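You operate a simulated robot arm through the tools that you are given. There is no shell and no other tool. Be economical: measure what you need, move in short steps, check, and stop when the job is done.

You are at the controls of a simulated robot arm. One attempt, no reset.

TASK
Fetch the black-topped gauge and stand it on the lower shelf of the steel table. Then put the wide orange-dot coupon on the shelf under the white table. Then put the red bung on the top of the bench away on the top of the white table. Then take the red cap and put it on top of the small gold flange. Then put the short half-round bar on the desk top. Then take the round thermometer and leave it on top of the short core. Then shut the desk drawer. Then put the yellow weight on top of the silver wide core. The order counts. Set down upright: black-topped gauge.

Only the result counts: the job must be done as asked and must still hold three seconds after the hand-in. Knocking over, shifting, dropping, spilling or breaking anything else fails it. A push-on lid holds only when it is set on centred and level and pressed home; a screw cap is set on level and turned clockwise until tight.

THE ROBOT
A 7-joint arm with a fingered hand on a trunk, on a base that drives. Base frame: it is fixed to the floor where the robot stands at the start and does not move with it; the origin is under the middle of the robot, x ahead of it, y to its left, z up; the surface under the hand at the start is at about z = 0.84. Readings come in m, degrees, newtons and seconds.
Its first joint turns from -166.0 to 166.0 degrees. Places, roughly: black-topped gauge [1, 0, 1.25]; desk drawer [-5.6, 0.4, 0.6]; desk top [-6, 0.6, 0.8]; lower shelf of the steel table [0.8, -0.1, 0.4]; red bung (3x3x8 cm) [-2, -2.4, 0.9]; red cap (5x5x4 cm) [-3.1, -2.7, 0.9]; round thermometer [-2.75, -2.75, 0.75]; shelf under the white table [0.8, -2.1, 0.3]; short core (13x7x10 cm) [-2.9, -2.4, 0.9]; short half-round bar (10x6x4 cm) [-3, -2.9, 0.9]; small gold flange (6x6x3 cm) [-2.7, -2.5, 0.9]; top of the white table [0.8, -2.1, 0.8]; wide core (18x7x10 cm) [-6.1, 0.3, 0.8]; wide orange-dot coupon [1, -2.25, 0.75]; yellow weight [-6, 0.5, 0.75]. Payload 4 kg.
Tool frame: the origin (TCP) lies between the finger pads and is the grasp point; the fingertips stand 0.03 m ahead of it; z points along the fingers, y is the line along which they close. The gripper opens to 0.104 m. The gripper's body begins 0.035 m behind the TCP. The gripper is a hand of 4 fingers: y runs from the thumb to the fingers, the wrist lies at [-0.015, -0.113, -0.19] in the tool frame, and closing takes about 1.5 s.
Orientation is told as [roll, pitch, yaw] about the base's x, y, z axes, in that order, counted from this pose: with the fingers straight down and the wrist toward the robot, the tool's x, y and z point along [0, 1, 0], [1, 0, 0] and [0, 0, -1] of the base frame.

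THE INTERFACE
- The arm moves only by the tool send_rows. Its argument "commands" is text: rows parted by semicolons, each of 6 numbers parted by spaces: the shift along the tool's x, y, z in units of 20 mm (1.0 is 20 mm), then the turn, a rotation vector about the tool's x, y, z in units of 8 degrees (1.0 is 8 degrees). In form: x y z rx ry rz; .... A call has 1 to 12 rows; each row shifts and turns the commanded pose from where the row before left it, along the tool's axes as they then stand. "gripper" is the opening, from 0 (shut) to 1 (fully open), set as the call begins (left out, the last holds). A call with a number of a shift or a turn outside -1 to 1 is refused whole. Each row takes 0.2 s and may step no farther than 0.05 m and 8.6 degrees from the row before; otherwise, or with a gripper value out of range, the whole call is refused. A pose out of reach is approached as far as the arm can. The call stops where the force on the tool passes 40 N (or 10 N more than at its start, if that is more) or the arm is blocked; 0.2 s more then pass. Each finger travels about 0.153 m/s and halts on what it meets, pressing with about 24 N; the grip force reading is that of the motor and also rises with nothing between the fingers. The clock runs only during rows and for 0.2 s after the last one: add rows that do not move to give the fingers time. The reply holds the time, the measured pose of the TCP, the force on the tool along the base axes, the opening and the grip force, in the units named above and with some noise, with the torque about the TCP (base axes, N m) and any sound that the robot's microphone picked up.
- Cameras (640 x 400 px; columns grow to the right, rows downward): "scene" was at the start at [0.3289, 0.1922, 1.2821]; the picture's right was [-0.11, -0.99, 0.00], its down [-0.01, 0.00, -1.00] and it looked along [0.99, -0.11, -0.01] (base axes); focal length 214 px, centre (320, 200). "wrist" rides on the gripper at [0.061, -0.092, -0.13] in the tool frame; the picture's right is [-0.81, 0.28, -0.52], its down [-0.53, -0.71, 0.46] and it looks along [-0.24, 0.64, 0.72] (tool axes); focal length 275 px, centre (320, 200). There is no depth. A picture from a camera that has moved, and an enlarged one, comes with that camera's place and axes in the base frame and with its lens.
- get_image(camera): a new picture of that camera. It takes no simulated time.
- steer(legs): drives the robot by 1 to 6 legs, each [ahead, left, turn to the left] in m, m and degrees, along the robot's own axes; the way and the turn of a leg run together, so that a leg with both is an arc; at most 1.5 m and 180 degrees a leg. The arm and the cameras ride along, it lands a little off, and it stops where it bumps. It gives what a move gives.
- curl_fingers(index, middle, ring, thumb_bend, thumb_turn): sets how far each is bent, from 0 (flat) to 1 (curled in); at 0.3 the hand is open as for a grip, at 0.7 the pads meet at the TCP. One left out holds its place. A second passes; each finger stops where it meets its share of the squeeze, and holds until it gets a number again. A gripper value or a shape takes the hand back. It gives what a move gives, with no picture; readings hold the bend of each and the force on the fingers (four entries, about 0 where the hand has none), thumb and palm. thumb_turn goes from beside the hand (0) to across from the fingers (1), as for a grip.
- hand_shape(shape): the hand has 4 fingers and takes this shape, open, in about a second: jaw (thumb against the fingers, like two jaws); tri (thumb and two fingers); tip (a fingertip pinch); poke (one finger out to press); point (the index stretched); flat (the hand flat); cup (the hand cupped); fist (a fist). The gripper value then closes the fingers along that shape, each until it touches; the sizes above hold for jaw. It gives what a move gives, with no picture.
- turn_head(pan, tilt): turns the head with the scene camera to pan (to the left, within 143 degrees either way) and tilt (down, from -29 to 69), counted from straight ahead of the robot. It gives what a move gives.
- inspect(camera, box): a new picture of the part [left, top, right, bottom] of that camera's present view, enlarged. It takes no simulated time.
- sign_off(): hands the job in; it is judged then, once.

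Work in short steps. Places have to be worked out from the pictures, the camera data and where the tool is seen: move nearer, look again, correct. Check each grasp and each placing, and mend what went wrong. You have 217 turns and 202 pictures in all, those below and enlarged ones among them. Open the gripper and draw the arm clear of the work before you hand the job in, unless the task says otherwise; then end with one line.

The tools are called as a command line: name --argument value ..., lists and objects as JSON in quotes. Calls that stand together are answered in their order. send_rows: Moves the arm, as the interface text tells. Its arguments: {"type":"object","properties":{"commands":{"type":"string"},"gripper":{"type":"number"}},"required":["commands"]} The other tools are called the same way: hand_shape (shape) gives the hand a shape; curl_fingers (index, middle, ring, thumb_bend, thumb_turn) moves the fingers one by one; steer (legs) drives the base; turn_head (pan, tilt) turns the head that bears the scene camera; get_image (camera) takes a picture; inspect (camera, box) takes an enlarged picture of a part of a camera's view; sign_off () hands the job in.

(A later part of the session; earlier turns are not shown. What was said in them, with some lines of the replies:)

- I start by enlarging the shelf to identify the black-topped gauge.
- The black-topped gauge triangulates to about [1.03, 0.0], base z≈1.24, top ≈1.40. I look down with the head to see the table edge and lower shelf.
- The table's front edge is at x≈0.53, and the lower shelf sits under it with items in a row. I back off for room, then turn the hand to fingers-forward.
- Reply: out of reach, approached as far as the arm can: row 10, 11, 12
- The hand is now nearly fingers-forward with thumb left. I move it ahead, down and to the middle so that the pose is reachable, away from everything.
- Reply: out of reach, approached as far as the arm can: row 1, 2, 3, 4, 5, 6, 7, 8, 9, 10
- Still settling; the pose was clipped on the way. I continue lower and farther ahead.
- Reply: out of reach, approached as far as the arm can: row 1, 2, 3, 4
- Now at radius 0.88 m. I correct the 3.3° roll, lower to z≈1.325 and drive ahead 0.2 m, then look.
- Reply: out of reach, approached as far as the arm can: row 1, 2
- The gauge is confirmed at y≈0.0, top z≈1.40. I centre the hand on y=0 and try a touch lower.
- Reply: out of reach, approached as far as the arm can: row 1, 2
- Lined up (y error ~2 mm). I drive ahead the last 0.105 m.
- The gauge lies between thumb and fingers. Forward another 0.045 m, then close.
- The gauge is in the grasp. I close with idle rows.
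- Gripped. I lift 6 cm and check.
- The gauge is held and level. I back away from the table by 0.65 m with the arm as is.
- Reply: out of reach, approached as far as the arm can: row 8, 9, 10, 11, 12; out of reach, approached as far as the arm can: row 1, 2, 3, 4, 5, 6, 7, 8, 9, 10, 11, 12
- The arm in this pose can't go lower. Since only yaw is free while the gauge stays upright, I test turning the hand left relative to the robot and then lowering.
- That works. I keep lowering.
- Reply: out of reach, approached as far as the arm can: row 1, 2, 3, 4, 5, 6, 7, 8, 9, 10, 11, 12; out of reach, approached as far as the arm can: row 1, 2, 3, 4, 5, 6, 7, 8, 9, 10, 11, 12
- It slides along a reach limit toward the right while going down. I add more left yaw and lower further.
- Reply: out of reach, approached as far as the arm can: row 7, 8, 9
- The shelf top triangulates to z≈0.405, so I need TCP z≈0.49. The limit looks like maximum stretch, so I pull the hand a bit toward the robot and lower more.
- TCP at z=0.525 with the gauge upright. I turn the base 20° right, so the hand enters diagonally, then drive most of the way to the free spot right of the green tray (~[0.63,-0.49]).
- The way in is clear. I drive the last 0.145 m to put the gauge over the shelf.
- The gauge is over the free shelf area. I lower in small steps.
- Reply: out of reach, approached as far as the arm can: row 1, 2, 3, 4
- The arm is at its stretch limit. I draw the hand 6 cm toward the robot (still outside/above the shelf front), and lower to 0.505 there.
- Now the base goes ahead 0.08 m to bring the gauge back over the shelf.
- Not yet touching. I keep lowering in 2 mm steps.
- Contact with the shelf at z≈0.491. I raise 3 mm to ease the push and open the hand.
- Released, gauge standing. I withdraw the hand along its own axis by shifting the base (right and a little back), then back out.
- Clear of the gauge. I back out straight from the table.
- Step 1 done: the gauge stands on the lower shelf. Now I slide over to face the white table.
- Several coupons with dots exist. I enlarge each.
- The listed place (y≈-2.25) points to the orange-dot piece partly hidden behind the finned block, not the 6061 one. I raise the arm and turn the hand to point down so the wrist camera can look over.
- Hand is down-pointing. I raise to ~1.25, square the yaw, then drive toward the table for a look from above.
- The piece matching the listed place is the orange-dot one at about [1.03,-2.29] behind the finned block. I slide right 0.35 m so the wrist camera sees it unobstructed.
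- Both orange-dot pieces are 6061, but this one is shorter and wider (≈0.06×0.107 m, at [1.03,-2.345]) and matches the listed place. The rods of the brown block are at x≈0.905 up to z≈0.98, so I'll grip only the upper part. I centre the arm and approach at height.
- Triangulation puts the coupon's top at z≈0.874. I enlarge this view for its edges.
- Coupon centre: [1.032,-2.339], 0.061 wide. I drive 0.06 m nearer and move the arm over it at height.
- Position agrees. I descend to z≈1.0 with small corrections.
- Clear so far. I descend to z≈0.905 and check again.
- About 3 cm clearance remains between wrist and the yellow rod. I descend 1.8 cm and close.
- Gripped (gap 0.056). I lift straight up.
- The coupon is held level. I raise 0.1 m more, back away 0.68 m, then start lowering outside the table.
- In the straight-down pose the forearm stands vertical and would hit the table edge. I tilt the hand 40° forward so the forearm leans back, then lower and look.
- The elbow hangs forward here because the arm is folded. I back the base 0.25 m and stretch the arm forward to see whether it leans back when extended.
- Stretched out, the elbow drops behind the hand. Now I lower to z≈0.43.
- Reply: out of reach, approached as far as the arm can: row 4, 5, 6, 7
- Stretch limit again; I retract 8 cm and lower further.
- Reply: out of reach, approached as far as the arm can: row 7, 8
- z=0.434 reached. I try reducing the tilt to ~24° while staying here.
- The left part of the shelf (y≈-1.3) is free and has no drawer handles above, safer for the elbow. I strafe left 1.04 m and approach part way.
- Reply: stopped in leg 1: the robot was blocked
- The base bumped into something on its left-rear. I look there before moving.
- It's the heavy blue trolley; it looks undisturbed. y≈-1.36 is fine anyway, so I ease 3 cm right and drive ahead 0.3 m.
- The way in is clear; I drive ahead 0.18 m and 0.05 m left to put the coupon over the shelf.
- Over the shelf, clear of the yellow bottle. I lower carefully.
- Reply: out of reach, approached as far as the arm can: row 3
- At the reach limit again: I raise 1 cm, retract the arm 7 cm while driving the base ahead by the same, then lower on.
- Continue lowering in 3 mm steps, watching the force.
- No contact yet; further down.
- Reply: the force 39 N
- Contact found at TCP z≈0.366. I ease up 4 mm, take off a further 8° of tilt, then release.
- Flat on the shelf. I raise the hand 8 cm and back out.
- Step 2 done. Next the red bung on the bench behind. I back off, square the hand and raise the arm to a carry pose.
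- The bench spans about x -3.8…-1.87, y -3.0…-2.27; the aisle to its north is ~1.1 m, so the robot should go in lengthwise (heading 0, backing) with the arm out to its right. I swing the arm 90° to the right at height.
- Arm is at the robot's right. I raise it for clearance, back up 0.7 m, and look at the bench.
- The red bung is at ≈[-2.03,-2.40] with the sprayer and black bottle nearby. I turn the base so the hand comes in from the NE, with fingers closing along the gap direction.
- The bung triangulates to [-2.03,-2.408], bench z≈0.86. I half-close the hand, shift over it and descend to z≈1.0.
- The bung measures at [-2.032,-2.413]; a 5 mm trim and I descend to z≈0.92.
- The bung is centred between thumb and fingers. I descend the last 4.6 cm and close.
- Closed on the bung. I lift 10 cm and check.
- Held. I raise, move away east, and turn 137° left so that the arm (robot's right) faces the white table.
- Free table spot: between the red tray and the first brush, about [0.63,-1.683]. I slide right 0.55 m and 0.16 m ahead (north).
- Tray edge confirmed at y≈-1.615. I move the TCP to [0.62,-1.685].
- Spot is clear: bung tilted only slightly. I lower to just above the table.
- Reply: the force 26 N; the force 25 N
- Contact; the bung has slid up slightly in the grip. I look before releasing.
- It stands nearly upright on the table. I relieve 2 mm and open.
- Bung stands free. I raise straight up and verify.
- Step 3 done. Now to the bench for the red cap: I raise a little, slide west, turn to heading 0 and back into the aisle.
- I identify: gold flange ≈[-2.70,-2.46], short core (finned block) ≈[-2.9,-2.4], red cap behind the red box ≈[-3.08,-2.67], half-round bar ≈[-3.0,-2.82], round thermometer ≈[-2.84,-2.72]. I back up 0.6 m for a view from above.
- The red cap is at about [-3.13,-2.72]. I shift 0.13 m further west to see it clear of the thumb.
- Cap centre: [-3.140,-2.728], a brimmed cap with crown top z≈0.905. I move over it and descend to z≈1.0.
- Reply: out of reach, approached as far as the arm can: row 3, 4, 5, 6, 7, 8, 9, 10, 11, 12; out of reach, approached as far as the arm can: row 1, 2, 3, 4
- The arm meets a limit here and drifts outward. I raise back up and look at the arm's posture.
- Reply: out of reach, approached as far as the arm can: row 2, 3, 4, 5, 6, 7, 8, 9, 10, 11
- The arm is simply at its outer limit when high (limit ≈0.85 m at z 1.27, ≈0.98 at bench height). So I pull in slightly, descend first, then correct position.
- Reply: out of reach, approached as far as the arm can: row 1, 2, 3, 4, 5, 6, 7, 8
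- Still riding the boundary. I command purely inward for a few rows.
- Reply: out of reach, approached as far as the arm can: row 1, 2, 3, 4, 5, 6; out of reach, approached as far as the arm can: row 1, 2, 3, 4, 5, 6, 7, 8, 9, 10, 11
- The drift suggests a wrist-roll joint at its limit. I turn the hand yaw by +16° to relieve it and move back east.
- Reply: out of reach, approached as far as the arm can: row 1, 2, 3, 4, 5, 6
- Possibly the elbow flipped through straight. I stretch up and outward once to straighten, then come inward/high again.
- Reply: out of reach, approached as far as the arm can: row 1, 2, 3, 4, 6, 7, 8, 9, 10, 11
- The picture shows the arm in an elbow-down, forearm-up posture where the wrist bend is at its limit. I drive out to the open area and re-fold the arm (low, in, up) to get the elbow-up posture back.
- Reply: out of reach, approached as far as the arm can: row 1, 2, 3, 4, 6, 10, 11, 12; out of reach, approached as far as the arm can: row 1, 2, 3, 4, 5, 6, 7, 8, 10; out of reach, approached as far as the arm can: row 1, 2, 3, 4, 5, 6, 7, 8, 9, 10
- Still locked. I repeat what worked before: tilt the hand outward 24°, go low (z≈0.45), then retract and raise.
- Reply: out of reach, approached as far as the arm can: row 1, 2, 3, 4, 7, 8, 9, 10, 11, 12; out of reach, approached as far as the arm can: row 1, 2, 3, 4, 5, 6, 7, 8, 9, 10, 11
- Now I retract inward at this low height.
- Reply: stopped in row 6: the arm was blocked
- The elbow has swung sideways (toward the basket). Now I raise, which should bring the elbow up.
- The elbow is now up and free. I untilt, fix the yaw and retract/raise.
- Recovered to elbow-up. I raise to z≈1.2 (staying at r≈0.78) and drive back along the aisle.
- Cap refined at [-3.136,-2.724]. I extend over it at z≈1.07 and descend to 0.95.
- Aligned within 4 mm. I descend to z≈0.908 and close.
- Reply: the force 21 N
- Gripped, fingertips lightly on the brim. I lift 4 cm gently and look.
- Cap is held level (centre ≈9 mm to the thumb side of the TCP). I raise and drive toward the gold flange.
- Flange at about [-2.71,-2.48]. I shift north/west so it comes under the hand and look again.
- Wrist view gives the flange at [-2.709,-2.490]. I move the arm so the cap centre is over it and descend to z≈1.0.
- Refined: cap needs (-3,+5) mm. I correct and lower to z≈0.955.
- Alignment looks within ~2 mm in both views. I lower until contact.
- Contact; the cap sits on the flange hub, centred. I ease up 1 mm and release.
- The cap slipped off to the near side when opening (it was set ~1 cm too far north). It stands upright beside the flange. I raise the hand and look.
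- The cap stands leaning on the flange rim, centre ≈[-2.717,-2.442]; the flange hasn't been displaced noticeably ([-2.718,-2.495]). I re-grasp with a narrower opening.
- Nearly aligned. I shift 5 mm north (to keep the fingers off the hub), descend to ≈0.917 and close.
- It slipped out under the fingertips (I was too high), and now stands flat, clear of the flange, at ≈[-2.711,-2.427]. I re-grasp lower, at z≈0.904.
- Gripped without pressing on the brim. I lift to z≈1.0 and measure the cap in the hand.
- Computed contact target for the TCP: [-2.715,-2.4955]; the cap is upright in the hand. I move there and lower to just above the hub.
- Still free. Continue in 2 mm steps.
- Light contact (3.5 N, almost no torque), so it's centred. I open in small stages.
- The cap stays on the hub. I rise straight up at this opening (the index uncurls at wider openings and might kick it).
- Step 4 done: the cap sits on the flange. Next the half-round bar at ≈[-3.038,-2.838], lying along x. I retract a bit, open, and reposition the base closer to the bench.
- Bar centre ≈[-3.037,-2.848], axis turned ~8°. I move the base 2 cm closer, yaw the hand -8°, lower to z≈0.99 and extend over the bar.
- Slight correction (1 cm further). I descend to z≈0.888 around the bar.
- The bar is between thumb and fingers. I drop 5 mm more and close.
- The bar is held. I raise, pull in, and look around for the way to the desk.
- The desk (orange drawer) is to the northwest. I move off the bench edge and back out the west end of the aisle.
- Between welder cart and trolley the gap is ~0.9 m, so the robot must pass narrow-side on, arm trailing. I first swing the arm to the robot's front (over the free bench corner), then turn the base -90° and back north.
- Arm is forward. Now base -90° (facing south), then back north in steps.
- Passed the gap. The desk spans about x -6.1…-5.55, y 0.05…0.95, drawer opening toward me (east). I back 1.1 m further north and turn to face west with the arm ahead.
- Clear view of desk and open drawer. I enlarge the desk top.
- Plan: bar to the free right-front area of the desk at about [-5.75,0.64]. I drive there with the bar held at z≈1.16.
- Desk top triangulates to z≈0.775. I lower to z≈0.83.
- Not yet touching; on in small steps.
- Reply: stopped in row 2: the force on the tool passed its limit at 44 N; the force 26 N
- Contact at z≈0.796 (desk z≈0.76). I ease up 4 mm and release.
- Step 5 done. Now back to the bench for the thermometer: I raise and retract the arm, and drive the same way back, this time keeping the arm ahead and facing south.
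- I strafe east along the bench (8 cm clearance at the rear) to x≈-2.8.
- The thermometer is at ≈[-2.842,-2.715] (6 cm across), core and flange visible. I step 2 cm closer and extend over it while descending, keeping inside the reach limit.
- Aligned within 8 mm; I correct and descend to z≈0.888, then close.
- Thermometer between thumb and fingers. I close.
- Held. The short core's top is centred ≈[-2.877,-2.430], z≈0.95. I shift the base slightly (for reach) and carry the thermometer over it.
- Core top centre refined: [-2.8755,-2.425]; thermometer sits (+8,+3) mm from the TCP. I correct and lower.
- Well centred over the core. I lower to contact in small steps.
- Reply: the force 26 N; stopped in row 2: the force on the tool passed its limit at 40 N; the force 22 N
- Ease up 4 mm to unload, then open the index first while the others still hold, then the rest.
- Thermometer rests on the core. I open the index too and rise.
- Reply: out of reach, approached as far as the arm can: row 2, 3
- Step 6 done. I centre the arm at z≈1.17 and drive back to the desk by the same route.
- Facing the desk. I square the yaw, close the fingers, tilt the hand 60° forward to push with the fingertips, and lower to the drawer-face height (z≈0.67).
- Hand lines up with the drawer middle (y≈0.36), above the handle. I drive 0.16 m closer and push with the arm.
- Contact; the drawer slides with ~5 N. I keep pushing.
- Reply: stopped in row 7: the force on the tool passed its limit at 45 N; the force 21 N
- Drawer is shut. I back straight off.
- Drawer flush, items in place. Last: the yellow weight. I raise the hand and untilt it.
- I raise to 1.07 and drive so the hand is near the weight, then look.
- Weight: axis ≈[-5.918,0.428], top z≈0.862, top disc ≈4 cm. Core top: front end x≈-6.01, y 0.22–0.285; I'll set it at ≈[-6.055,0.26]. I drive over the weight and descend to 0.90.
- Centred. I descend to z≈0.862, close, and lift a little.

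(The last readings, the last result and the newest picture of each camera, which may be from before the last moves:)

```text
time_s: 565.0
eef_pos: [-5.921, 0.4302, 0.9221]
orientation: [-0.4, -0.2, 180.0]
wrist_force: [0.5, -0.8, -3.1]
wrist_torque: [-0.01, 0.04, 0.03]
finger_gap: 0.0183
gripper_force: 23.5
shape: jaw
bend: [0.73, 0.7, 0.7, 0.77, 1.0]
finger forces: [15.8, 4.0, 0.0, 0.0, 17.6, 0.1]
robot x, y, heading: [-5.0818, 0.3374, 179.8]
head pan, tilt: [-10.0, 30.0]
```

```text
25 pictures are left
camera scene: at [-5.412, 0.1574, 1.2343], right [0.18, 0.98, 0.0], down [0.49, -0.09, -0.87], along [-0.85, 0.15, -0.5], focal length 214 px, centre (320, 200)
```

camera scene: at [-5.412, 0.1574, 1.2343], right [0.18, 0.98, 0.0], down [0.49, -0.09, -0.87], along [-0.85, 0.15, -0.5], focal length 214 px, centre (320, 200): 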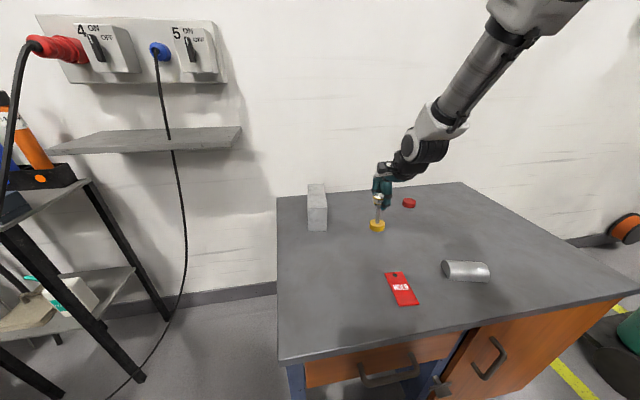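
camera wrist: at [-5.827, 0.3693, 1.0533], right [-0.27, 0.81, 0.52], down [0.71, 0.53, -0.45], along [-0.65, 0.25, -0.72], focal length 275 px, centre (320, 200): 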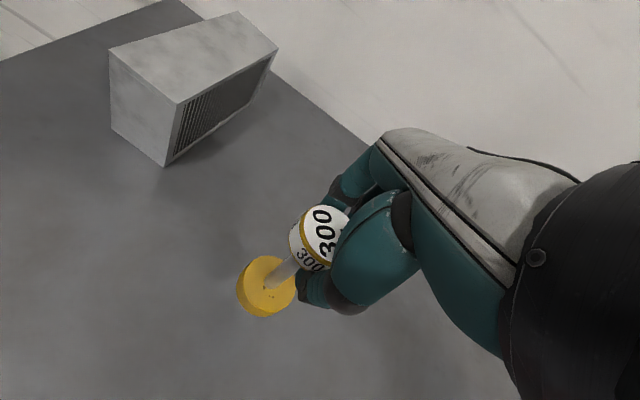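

The weight is held upright. I raise to z≈1.0, shift the base south 0.166 m and 0.04 m ahead, then extend over the core.

send_rows --commands "0 0 -1 0 0 0;0 0 -1 0 0 0;0 0 -1 0 0 0;0 0 -1 0 0 0;0 0 0 0 0 0"

steer --legs '[[0.04, 0.166, 0]]'

send_rows --commands "0 1 0 0 0 0;0 1 0 0 0 0;0 1 0 0 0 0;0 0.9 0 0 0 0;0 0 0 0 0 0"

get_image --camera "wrist"

inspect --camera "scene" --box '[300, 130, 440, 240]'

```text
time_s: 566.2
eef_pos: [-5.9194, 0.4301, 1.0037]
orientation: [-0.3, -0.1, 180.0]
wrist_force: [-0.3, -1.5, -2.8]
wrist_torque: [0.02, 0.03, 0.0]
finger_gap: 0.0182
gripper_force: 24.1
shape: jaw
bend: [0.73, 0.7, 0.7, 0.77, 1.0]
finger forces: [15.8, 3.8, 0.0, 0.0, 17.4, 0.0]
robot x, y, heading: [-5.0791, 0.3384, 179.6]
head pan, tilt: [-10.0, 30.0]
```

```text
time_s: 567.7
eef_pos: [-5.9599, 0.262, 1.0038]
orientation: [-0.4, -0.1, 180.0]
wrist_force: [-0.1, -0.3, -3.8]
wrist_torque: [-0.01, -0.02, -0.01]
finger_gap: 0.0181
gripper_force: 23.8
shape: jaw
bend: [0.73, 0.7, 0.7, 0.77, 1.0]
finger forces: [16.2, 3.9, 0.1, 0.0, 17.1, 0.1]
robot x, y, heading: [-5.12, 0.1709, 179.9]
head pan, tilt: [-10.0, 30.0]
```

```text
time_s: 568.9
eef_pos: [-6.0384, 0.2627, 1.0045]
orientation: [-0.4, -0.1, 180.0]
wrist_force: [-0.5, 0.7, -3.4]
wrist_torque: [0.02, 0.03, 0.0]
finger_gap: 0.018
gripper_force: 23.8
shape: jaw
bend: [0.73, 0.7, 0.7, 0.77, 1.0]
finger forces: [16.2, 4.0, 0.1, 0.0, 16.9, 0.1]
robot x, y, heading: [-5.1208, 0.1707, 179.9]
head pan, tilt: [-10.0, 30.0]
```

```text
24 pictures are left
camera wrist: at [-5.9447, 0.2029, 1.1346], right [-0.27, 0.81, 0.52], down [0.71, 0.54, -0.45], along [-0.65, 0.25, -0.72], focal length 275 px, centre (320, 200)
```

wrist: 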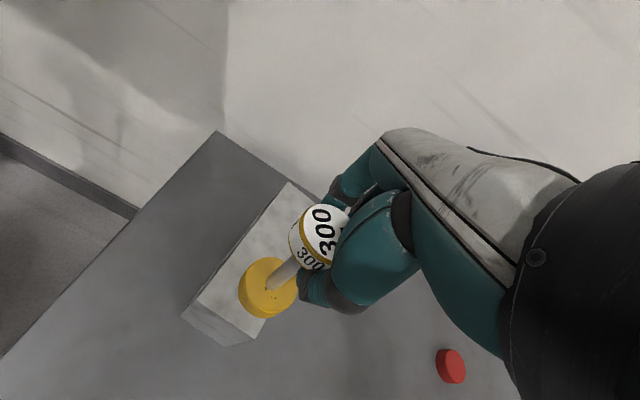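

```text
3.64 times, centred on (370, 185) of scene
camera zoom: at [-5.4526, -0.0092, 1.2343], right [0.18, 0.98, 0.0], down [0.49, -0.09, -0.87], along [-0.85, 0.15, -0.5], focal length 780 px, centre (138, 254)
```

zoom: 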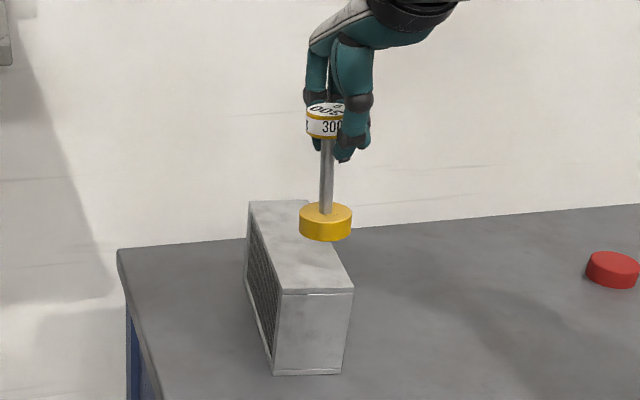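

Aligned over the core's centreline. I go 2 cm further and lower close to contact.

send_rows --commands "0 1 0 0 0 0;0 0 0.8 0 0 0;0 0 0.7 0 0 0;0 0 0 0 0 0"

send_rows --commands "0 0 0.1 0 0 0;0 0 0.1 0 0 0;0 0 0 0 0 0"

send_rows --commands "0 0 0.1 0 0 0;0 0 0 0 0 0"

send_rows --commands "0 0 0.1 0 0 0;0 0 0 0 0 0"

```text
time_s: 569.9
eef_pos: [-6.0572, 0.2627, 0.9725]
orientation: [-0.4, -0.1, 180.1]
wrist_force: [-0.9, 0.5, -3.0]
wrist_torque: [-0.02, 0.02, -0.02]
finger_gap: 0.0179
gripper_force: 24.3
shape: jaw
bend: [0.73, 0.7, 0.7, 0.78, 1.0]
finger forces: [16.3, 4.0, 0.1, 0.0, 16.8, 0.0]
robot x, y, heading: [-5.1222, 0.1734, 179.7]
head pan, tilt: [-10.0, 30.0]
```

```text
time_s: 570.7
eef_pos: [-6.0578, 0.2627, 0.9688]
orientation: [-0.3, 0.0, 180.1]
wrist_force: [0.4, 0.3, -2.6]
wrist_torque: [0.01, -0.02, 0.01]
finger_gap: 0.018
gripper_force: 24.1
shape: jaw
bend: [0.73, 0.7, 0.7, 0.78, 1.0]
finger forces: [16.4, 3.8, 0.0, 0.0, 16.7, 0.0]
robot x, y, heading: [-5.1205, 0.1704, 179.6]
head pan, tilt: [-10.0, 30.0]
```

```text
time_s: 571.3
eef_pos: [-6.0588, 0.2641, 0.9669]
orientation: [-0.4, -0.1, 180.0]
wrist_force: [0.0, 0.1, -2.3]
wrist_torque: [0.03, 0.06, -0.01]
finger_gap: 0.0181
gripper_force: 24.0
shape: jaw
bend: [0.73, 0.7, 0.7, 0.78, 1.0]
finger forces: [16.4, 4.0, 0.1, 0.0, 16.8, 0.0]
robot x, y, heading: [-5.1261, 0.1721, 180.0]
head pan, tilt: [-10.0, 30.0]
```

```text
time_s: 571.9
eef_pos: [-6.0591, 0.2632, 0.9658]
orientation: [-0.3, -0.1, 180.0]
wrist_force: [-0.3, -1.0, -2.7]
wrist_torque: [0.02, 0.0, 0.0]
finger_gap: 0.018
gripper_force: 23.6
shape: jaw
bend: [0.73, 0.7, 0.7, 0.78, 1.0]
finger forces: [16.3, 3.9, 0.0, 0.0, 16.6, 0.0]
robot x, y, heading: [-5.1221, 0.1692, 179.8]
head pan, tilt: [-10.0, 30.0]
```

send_rows --commands "0 0 0.1 0 0 0;0 0 0 0 0 0"

send_rows --commands "0 0 0.1 0 0 0;0 0 0 0 0 0"

send_rows --commands "0 0 0.1 0 0 0;0 0 0 0 0 0"

inspect --camera "scene" --box '[300, 130, 440, 240]'

```text
time_s: 572.5
eef_pos: [-6.0575, 0.2629, 0.9637]
orientation: [-0.3, -0.1, 179.9]
wrist_force: [-0.2, 0.9, -3.2]
wrist_torque: [0.0, 0.01, 0.0]
finger_gap: 0.0182
gripper_force: 23.7
shape: jaw
bend: [0.73, 0.7, 0.7, 0.78, 1.0]
finger forces: [16.5, 3.9, 0.1, 0.1, 16.7, 0.1]
robot x, y, heading: [-5.1187, 0.173, 180.0]
head pan, tilt: [-10.0, 30.0]
```

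```text
time_s: 573.1
eef_pos: [-6.0586, 0.2632, 0.9628]
orientation: [-0.3, -0.2, 179.9]
wrist_force: [0.4, -0.3, -4.0]
wrist_torque: [0.03, 0.02, 0.01]
finger_gap: 0.0179
gripper_force: 24.0
shape: jaw
bend: [0.73, 0.7, 0.7, 0.78, 1.0]
finger forces: [16.3, 4.0, 0.0, 0.1, 16.8, 0.0]
robot x, y, heading: [-5.123, 0.1728, 179.9]
head pan, tilt: [-10.0, 30.0]
```

```text
time_s: 573.7
eef_pos: [-6.0576, 0.2636, 0.96]
orientation: [-0.3, -0.2, 180.0]
wrist_force: [0.6, 0.8, 3.5]
wrist_torque: [-0.01, 0.07, 0.0]
finger_gap: 0.0181
gripper_force: 23.8
shape: jaw
bend: [0.73, 0.7, 0.7, 0.78, 1.0]
finger forces: [15.3, 3.6, 0.1, 0.0, 16.0, 0.0]
robot x, y, heading: [-5.122, 0.1687, 179.6]
head pan, tilt: [-10.0, 30.0]
```

```text
3.64 times, centred on (370, 185) of scene
camera zoom: at [-5.4523, -0.0091, 1.2344], right [0.18, 0.98, 0.0], down [0.49, -0.09, -0.87], along [-0.85, 0.15, -0.5], focal length 780 px, centre (138, 254)
```

zoom: 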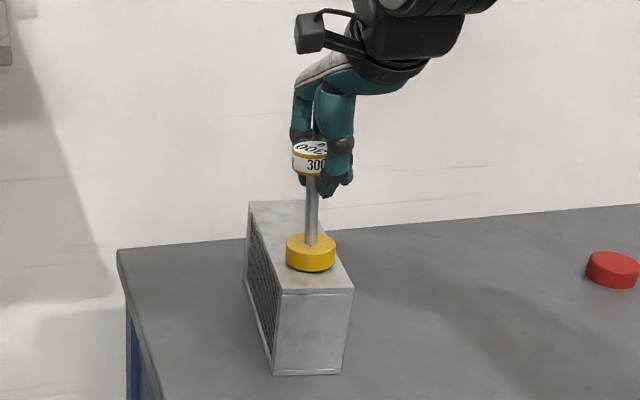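

Light, level contact on the core. I release in stages.

send_rows --commands "0 0 0 0 0 0;0 0 0 0 0 0;0 0 0 0 0 0" --gripper 0.3

send_rows --commands "0 0 0 0 0 0;0 0 0 0 0 0;0 0 0 0 0 0" --gripper 0.5

get_image --camera "wrist"

inspect --camera "scene" --box '[300, 130, 440, 240]'

```text
time_s: 574.5
eef_pos: [-6.0572, 0.2641, 0.9591]
orientation: [-0.3, -0.1, 179.9]
wrist_force: [0.4, -0.2, -0.4]
wrist_torque: [-0.01, -0.01, 0.01]
finger_gap: 0.0308
gripper_force: 0.2
shape: jaw
bend: [0.74, 0.54, 0.51, 0.74, 1.0]
finger forces: [0.1, 0.0, 0.1, 0.0, 0.6, 0.0]
robot x, y, heading: [-5.1221, 0.1714, 179.7]
head pan, tilt: [-10.0, 30.0]
```

```text
time_s: 575.3
eef_pos: [-6.0593, 0.263, 0.9595]
orientation: [-0.4, -0.1, 180.0]
wrist_force: [0.1, -0.4, 0.0]
wrist_torque: [-0.03, 0.01, 0.02]
finger_gap: 0.0511
gripper_force: 0.1
shape: jaw
bend: [0.74, 0.45, 0.41, 0.7, 1.0]
finger forces: [0.1, 0.1, 0.0, 0.1, 0.0, 0.0]
robot x, y, heading: [-5.1217, 0.1717, 179.9]
head pan, tilt: [-10.0, 30.0]
```

```text
21 pictures are left
camera wrist: at [-5.9653, 0.2023, 1.0903], right [-0.27, 0.81, 0.52], down [0.71, 0.54, -0.45], along [-0.65, 0.25, -0.72], focal length 275 px, centre (320, 200)
```

wrist: 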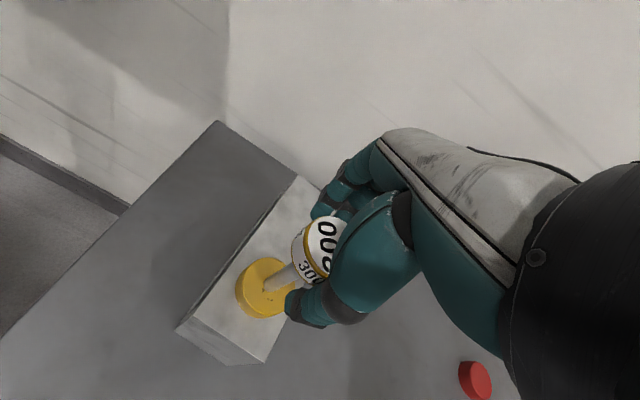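

```text
3.64 times, centred on (370, 185) of scene
camera zoom: at [-5.4525, -0.0092, 1.2343], right [0.18, 0.98, 0.0], down [0.49, -0.09, -0.87], along [-0.85, 0.15, -0.5], focal length 780 px, centre (138, 254)
```

zoom: 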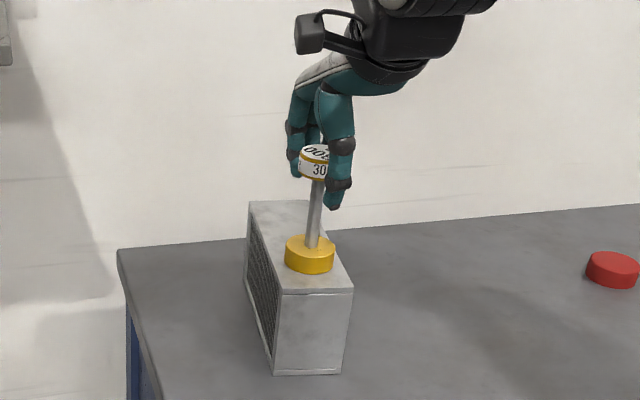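

The weight stands on the core, no finger forces. I rise slowly straight up.

send_rows --commands "0 0 -0.15 0 0 0;0 0 -0.25 0 0 0;0 0 -0.4 0 0 0;0 0 -0.5 0 0 0;0 0 -0.7 0 0 0;0 0 -0.7 0 0 0;0 0 0 0 0 0"

inspect --camera "scene" --box '[300, 130, 440, 240]'

```text
time_s: 576.9
eef_pos: [-6.0578, 0.2638, 1.0146]
orientation: [-0.3, -0.1, 180.0]
wrist_force: [0.2, -0.2, 0.4]
wrist_torque: [0.04, -0.02, 0.0]
finger_gap: 0.0521
gripper_force: 0.0
shape: jaw
bend: [0.74, 0.45, 0.41, 0.69, 1.0]
finger forces: [0.0, 0.0, 0.0, 0.0, 0.0, 0.0]
robot x, y, heading: [-5.1219, 0.1695, 179.6]
head pan, tilt: [-10.0, 30.0]
```

```text
3.64 times, centred on (370, 185) of scene
camera zoom: at [-5.4525, -0.0092, 1.2343], right [0.18, 0.98, 0.0], down [0.49, -0.09, -0.87], along [-0.85, 0.15, -0.5], focal length 780 px, centre (138, 254)
```

zoom: 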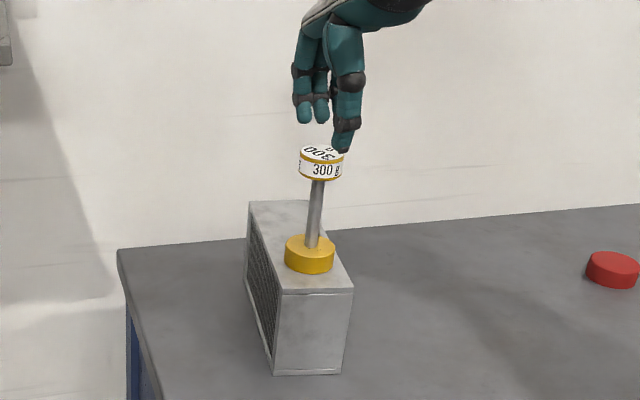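

The weight stands free on the core. I pull the arm back and drive clear.

send_rows --commands "0 -0.5 -0.5 0 0 0;0 -1 -0.5 0 0 0;0 -1 -0.5 0 0 0;0 -1 -0.5 0 0 0;0 -1 -0.5 0 0 0;0 -1 -0.5 0 0 0;0 0 0 0 0 0"

steer --legs '[[-0.6, 0, 0]]'

send_rows --commands "0 0 0 0 0 0;0 0 0 0 0 0;0 0 0 0 0 0;0 0 0 0 0 0;0 0 0 0 0 0;0 0 0 0 0 0" --gripper 1

inspect --camera "scene" --box '[260, 120, 480, 270]'

```text
time_s: 578.5
eef_pos: [-5.9488, 0.2636, 1.0747]
orientation: [-0.3, -0.1, 179.9]
wrist_force: [0.8, 0.1, -0.2]
wrist_torque: [0.02, -0.01, 0.0]
finger_gap: 0.052
gripper_force: 0.0
shape: jaw
bend: [0.74, 0.45, 0.41, 0.69, 1.0]
finger forces: [0.1, 0.0, 0.0, 0.0, 0.0, 0.0]
robot x, y, heading: [-5.1203, 0.1708, 179.8]
head pan, tilt: [-10.0, 30.0]
```

```text
time_s: 581.9
eef_pos: [-5.3498, 0.2594, 1.0745]
orientation: [-0.2, -0.1, -179.9]
wrist_force: [0.7, -1.2, -0.5]
wrist_torque: [-0.01, 0.01, 0.0]
finger_gap: 0.052
gripper_force: 0.0
shape: jaw
bend: [0.74, 0.45, 0.41, 0.69, 1.0]
finger forces: [0.0, 0.0, 0.0, 0.0, 0.1, 0.0]
robot x, y, heading: [-4.5259, 0.1727, 180.0]
head pan, tilt: [-10.0, 30.0]
```

```text
time_s: 583.3
eef_pos: [-5.3507, 0.2579, 1.075]
orientation: [-0.3, -0.1, -179.8]
wrist_force: [0.4, 0.0, 0.2]
wrist_torque: [0.02, 0.01, 0.01]
finger_gap: 0.1037
gripper_force: 0.1
shape: jaw
bend: [0.3, 0.3, 0.3, 0.3, 0.98]
finger forces: [0.0, 0.0, 0.0, 0.0, 0.0, 0.0]
robot x, y, heading: [-4.5242, 0.1721, 179.8]
head pan, tilt: [-10.0, 30.0]
```

```text
2.67 times, centred on (370, 195) of scene
camera zoom: at [-4.854, -0.0118, 1.2343], right [0.17, 0.98, 0.0], down [0.49, -0.09, -0.87], along [-0.85, 0.15, -0.5], focal length 572 px, centre (187, 213)
```

zoom: 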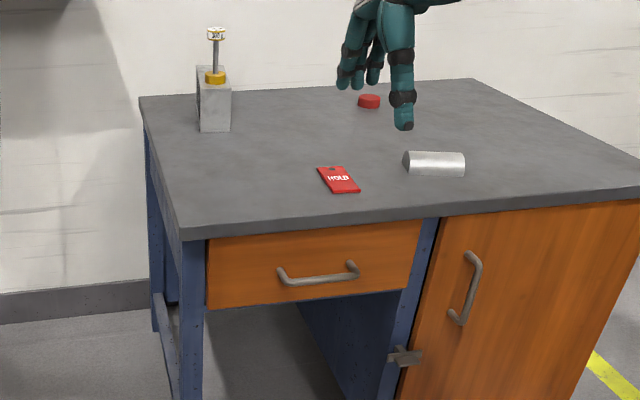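

Everything is in place: the weight is on the wide core, the bar is on the desk and the drawer is shut. The hand is open and clear, so I hand in.

sign_off

```text
The job is handed in.
```

All eight steps were done in the order asked and the job is handed in; along the way the base bumped the blue trolley once and the red cap slipped off the gold flange on the first try, then was set on again.
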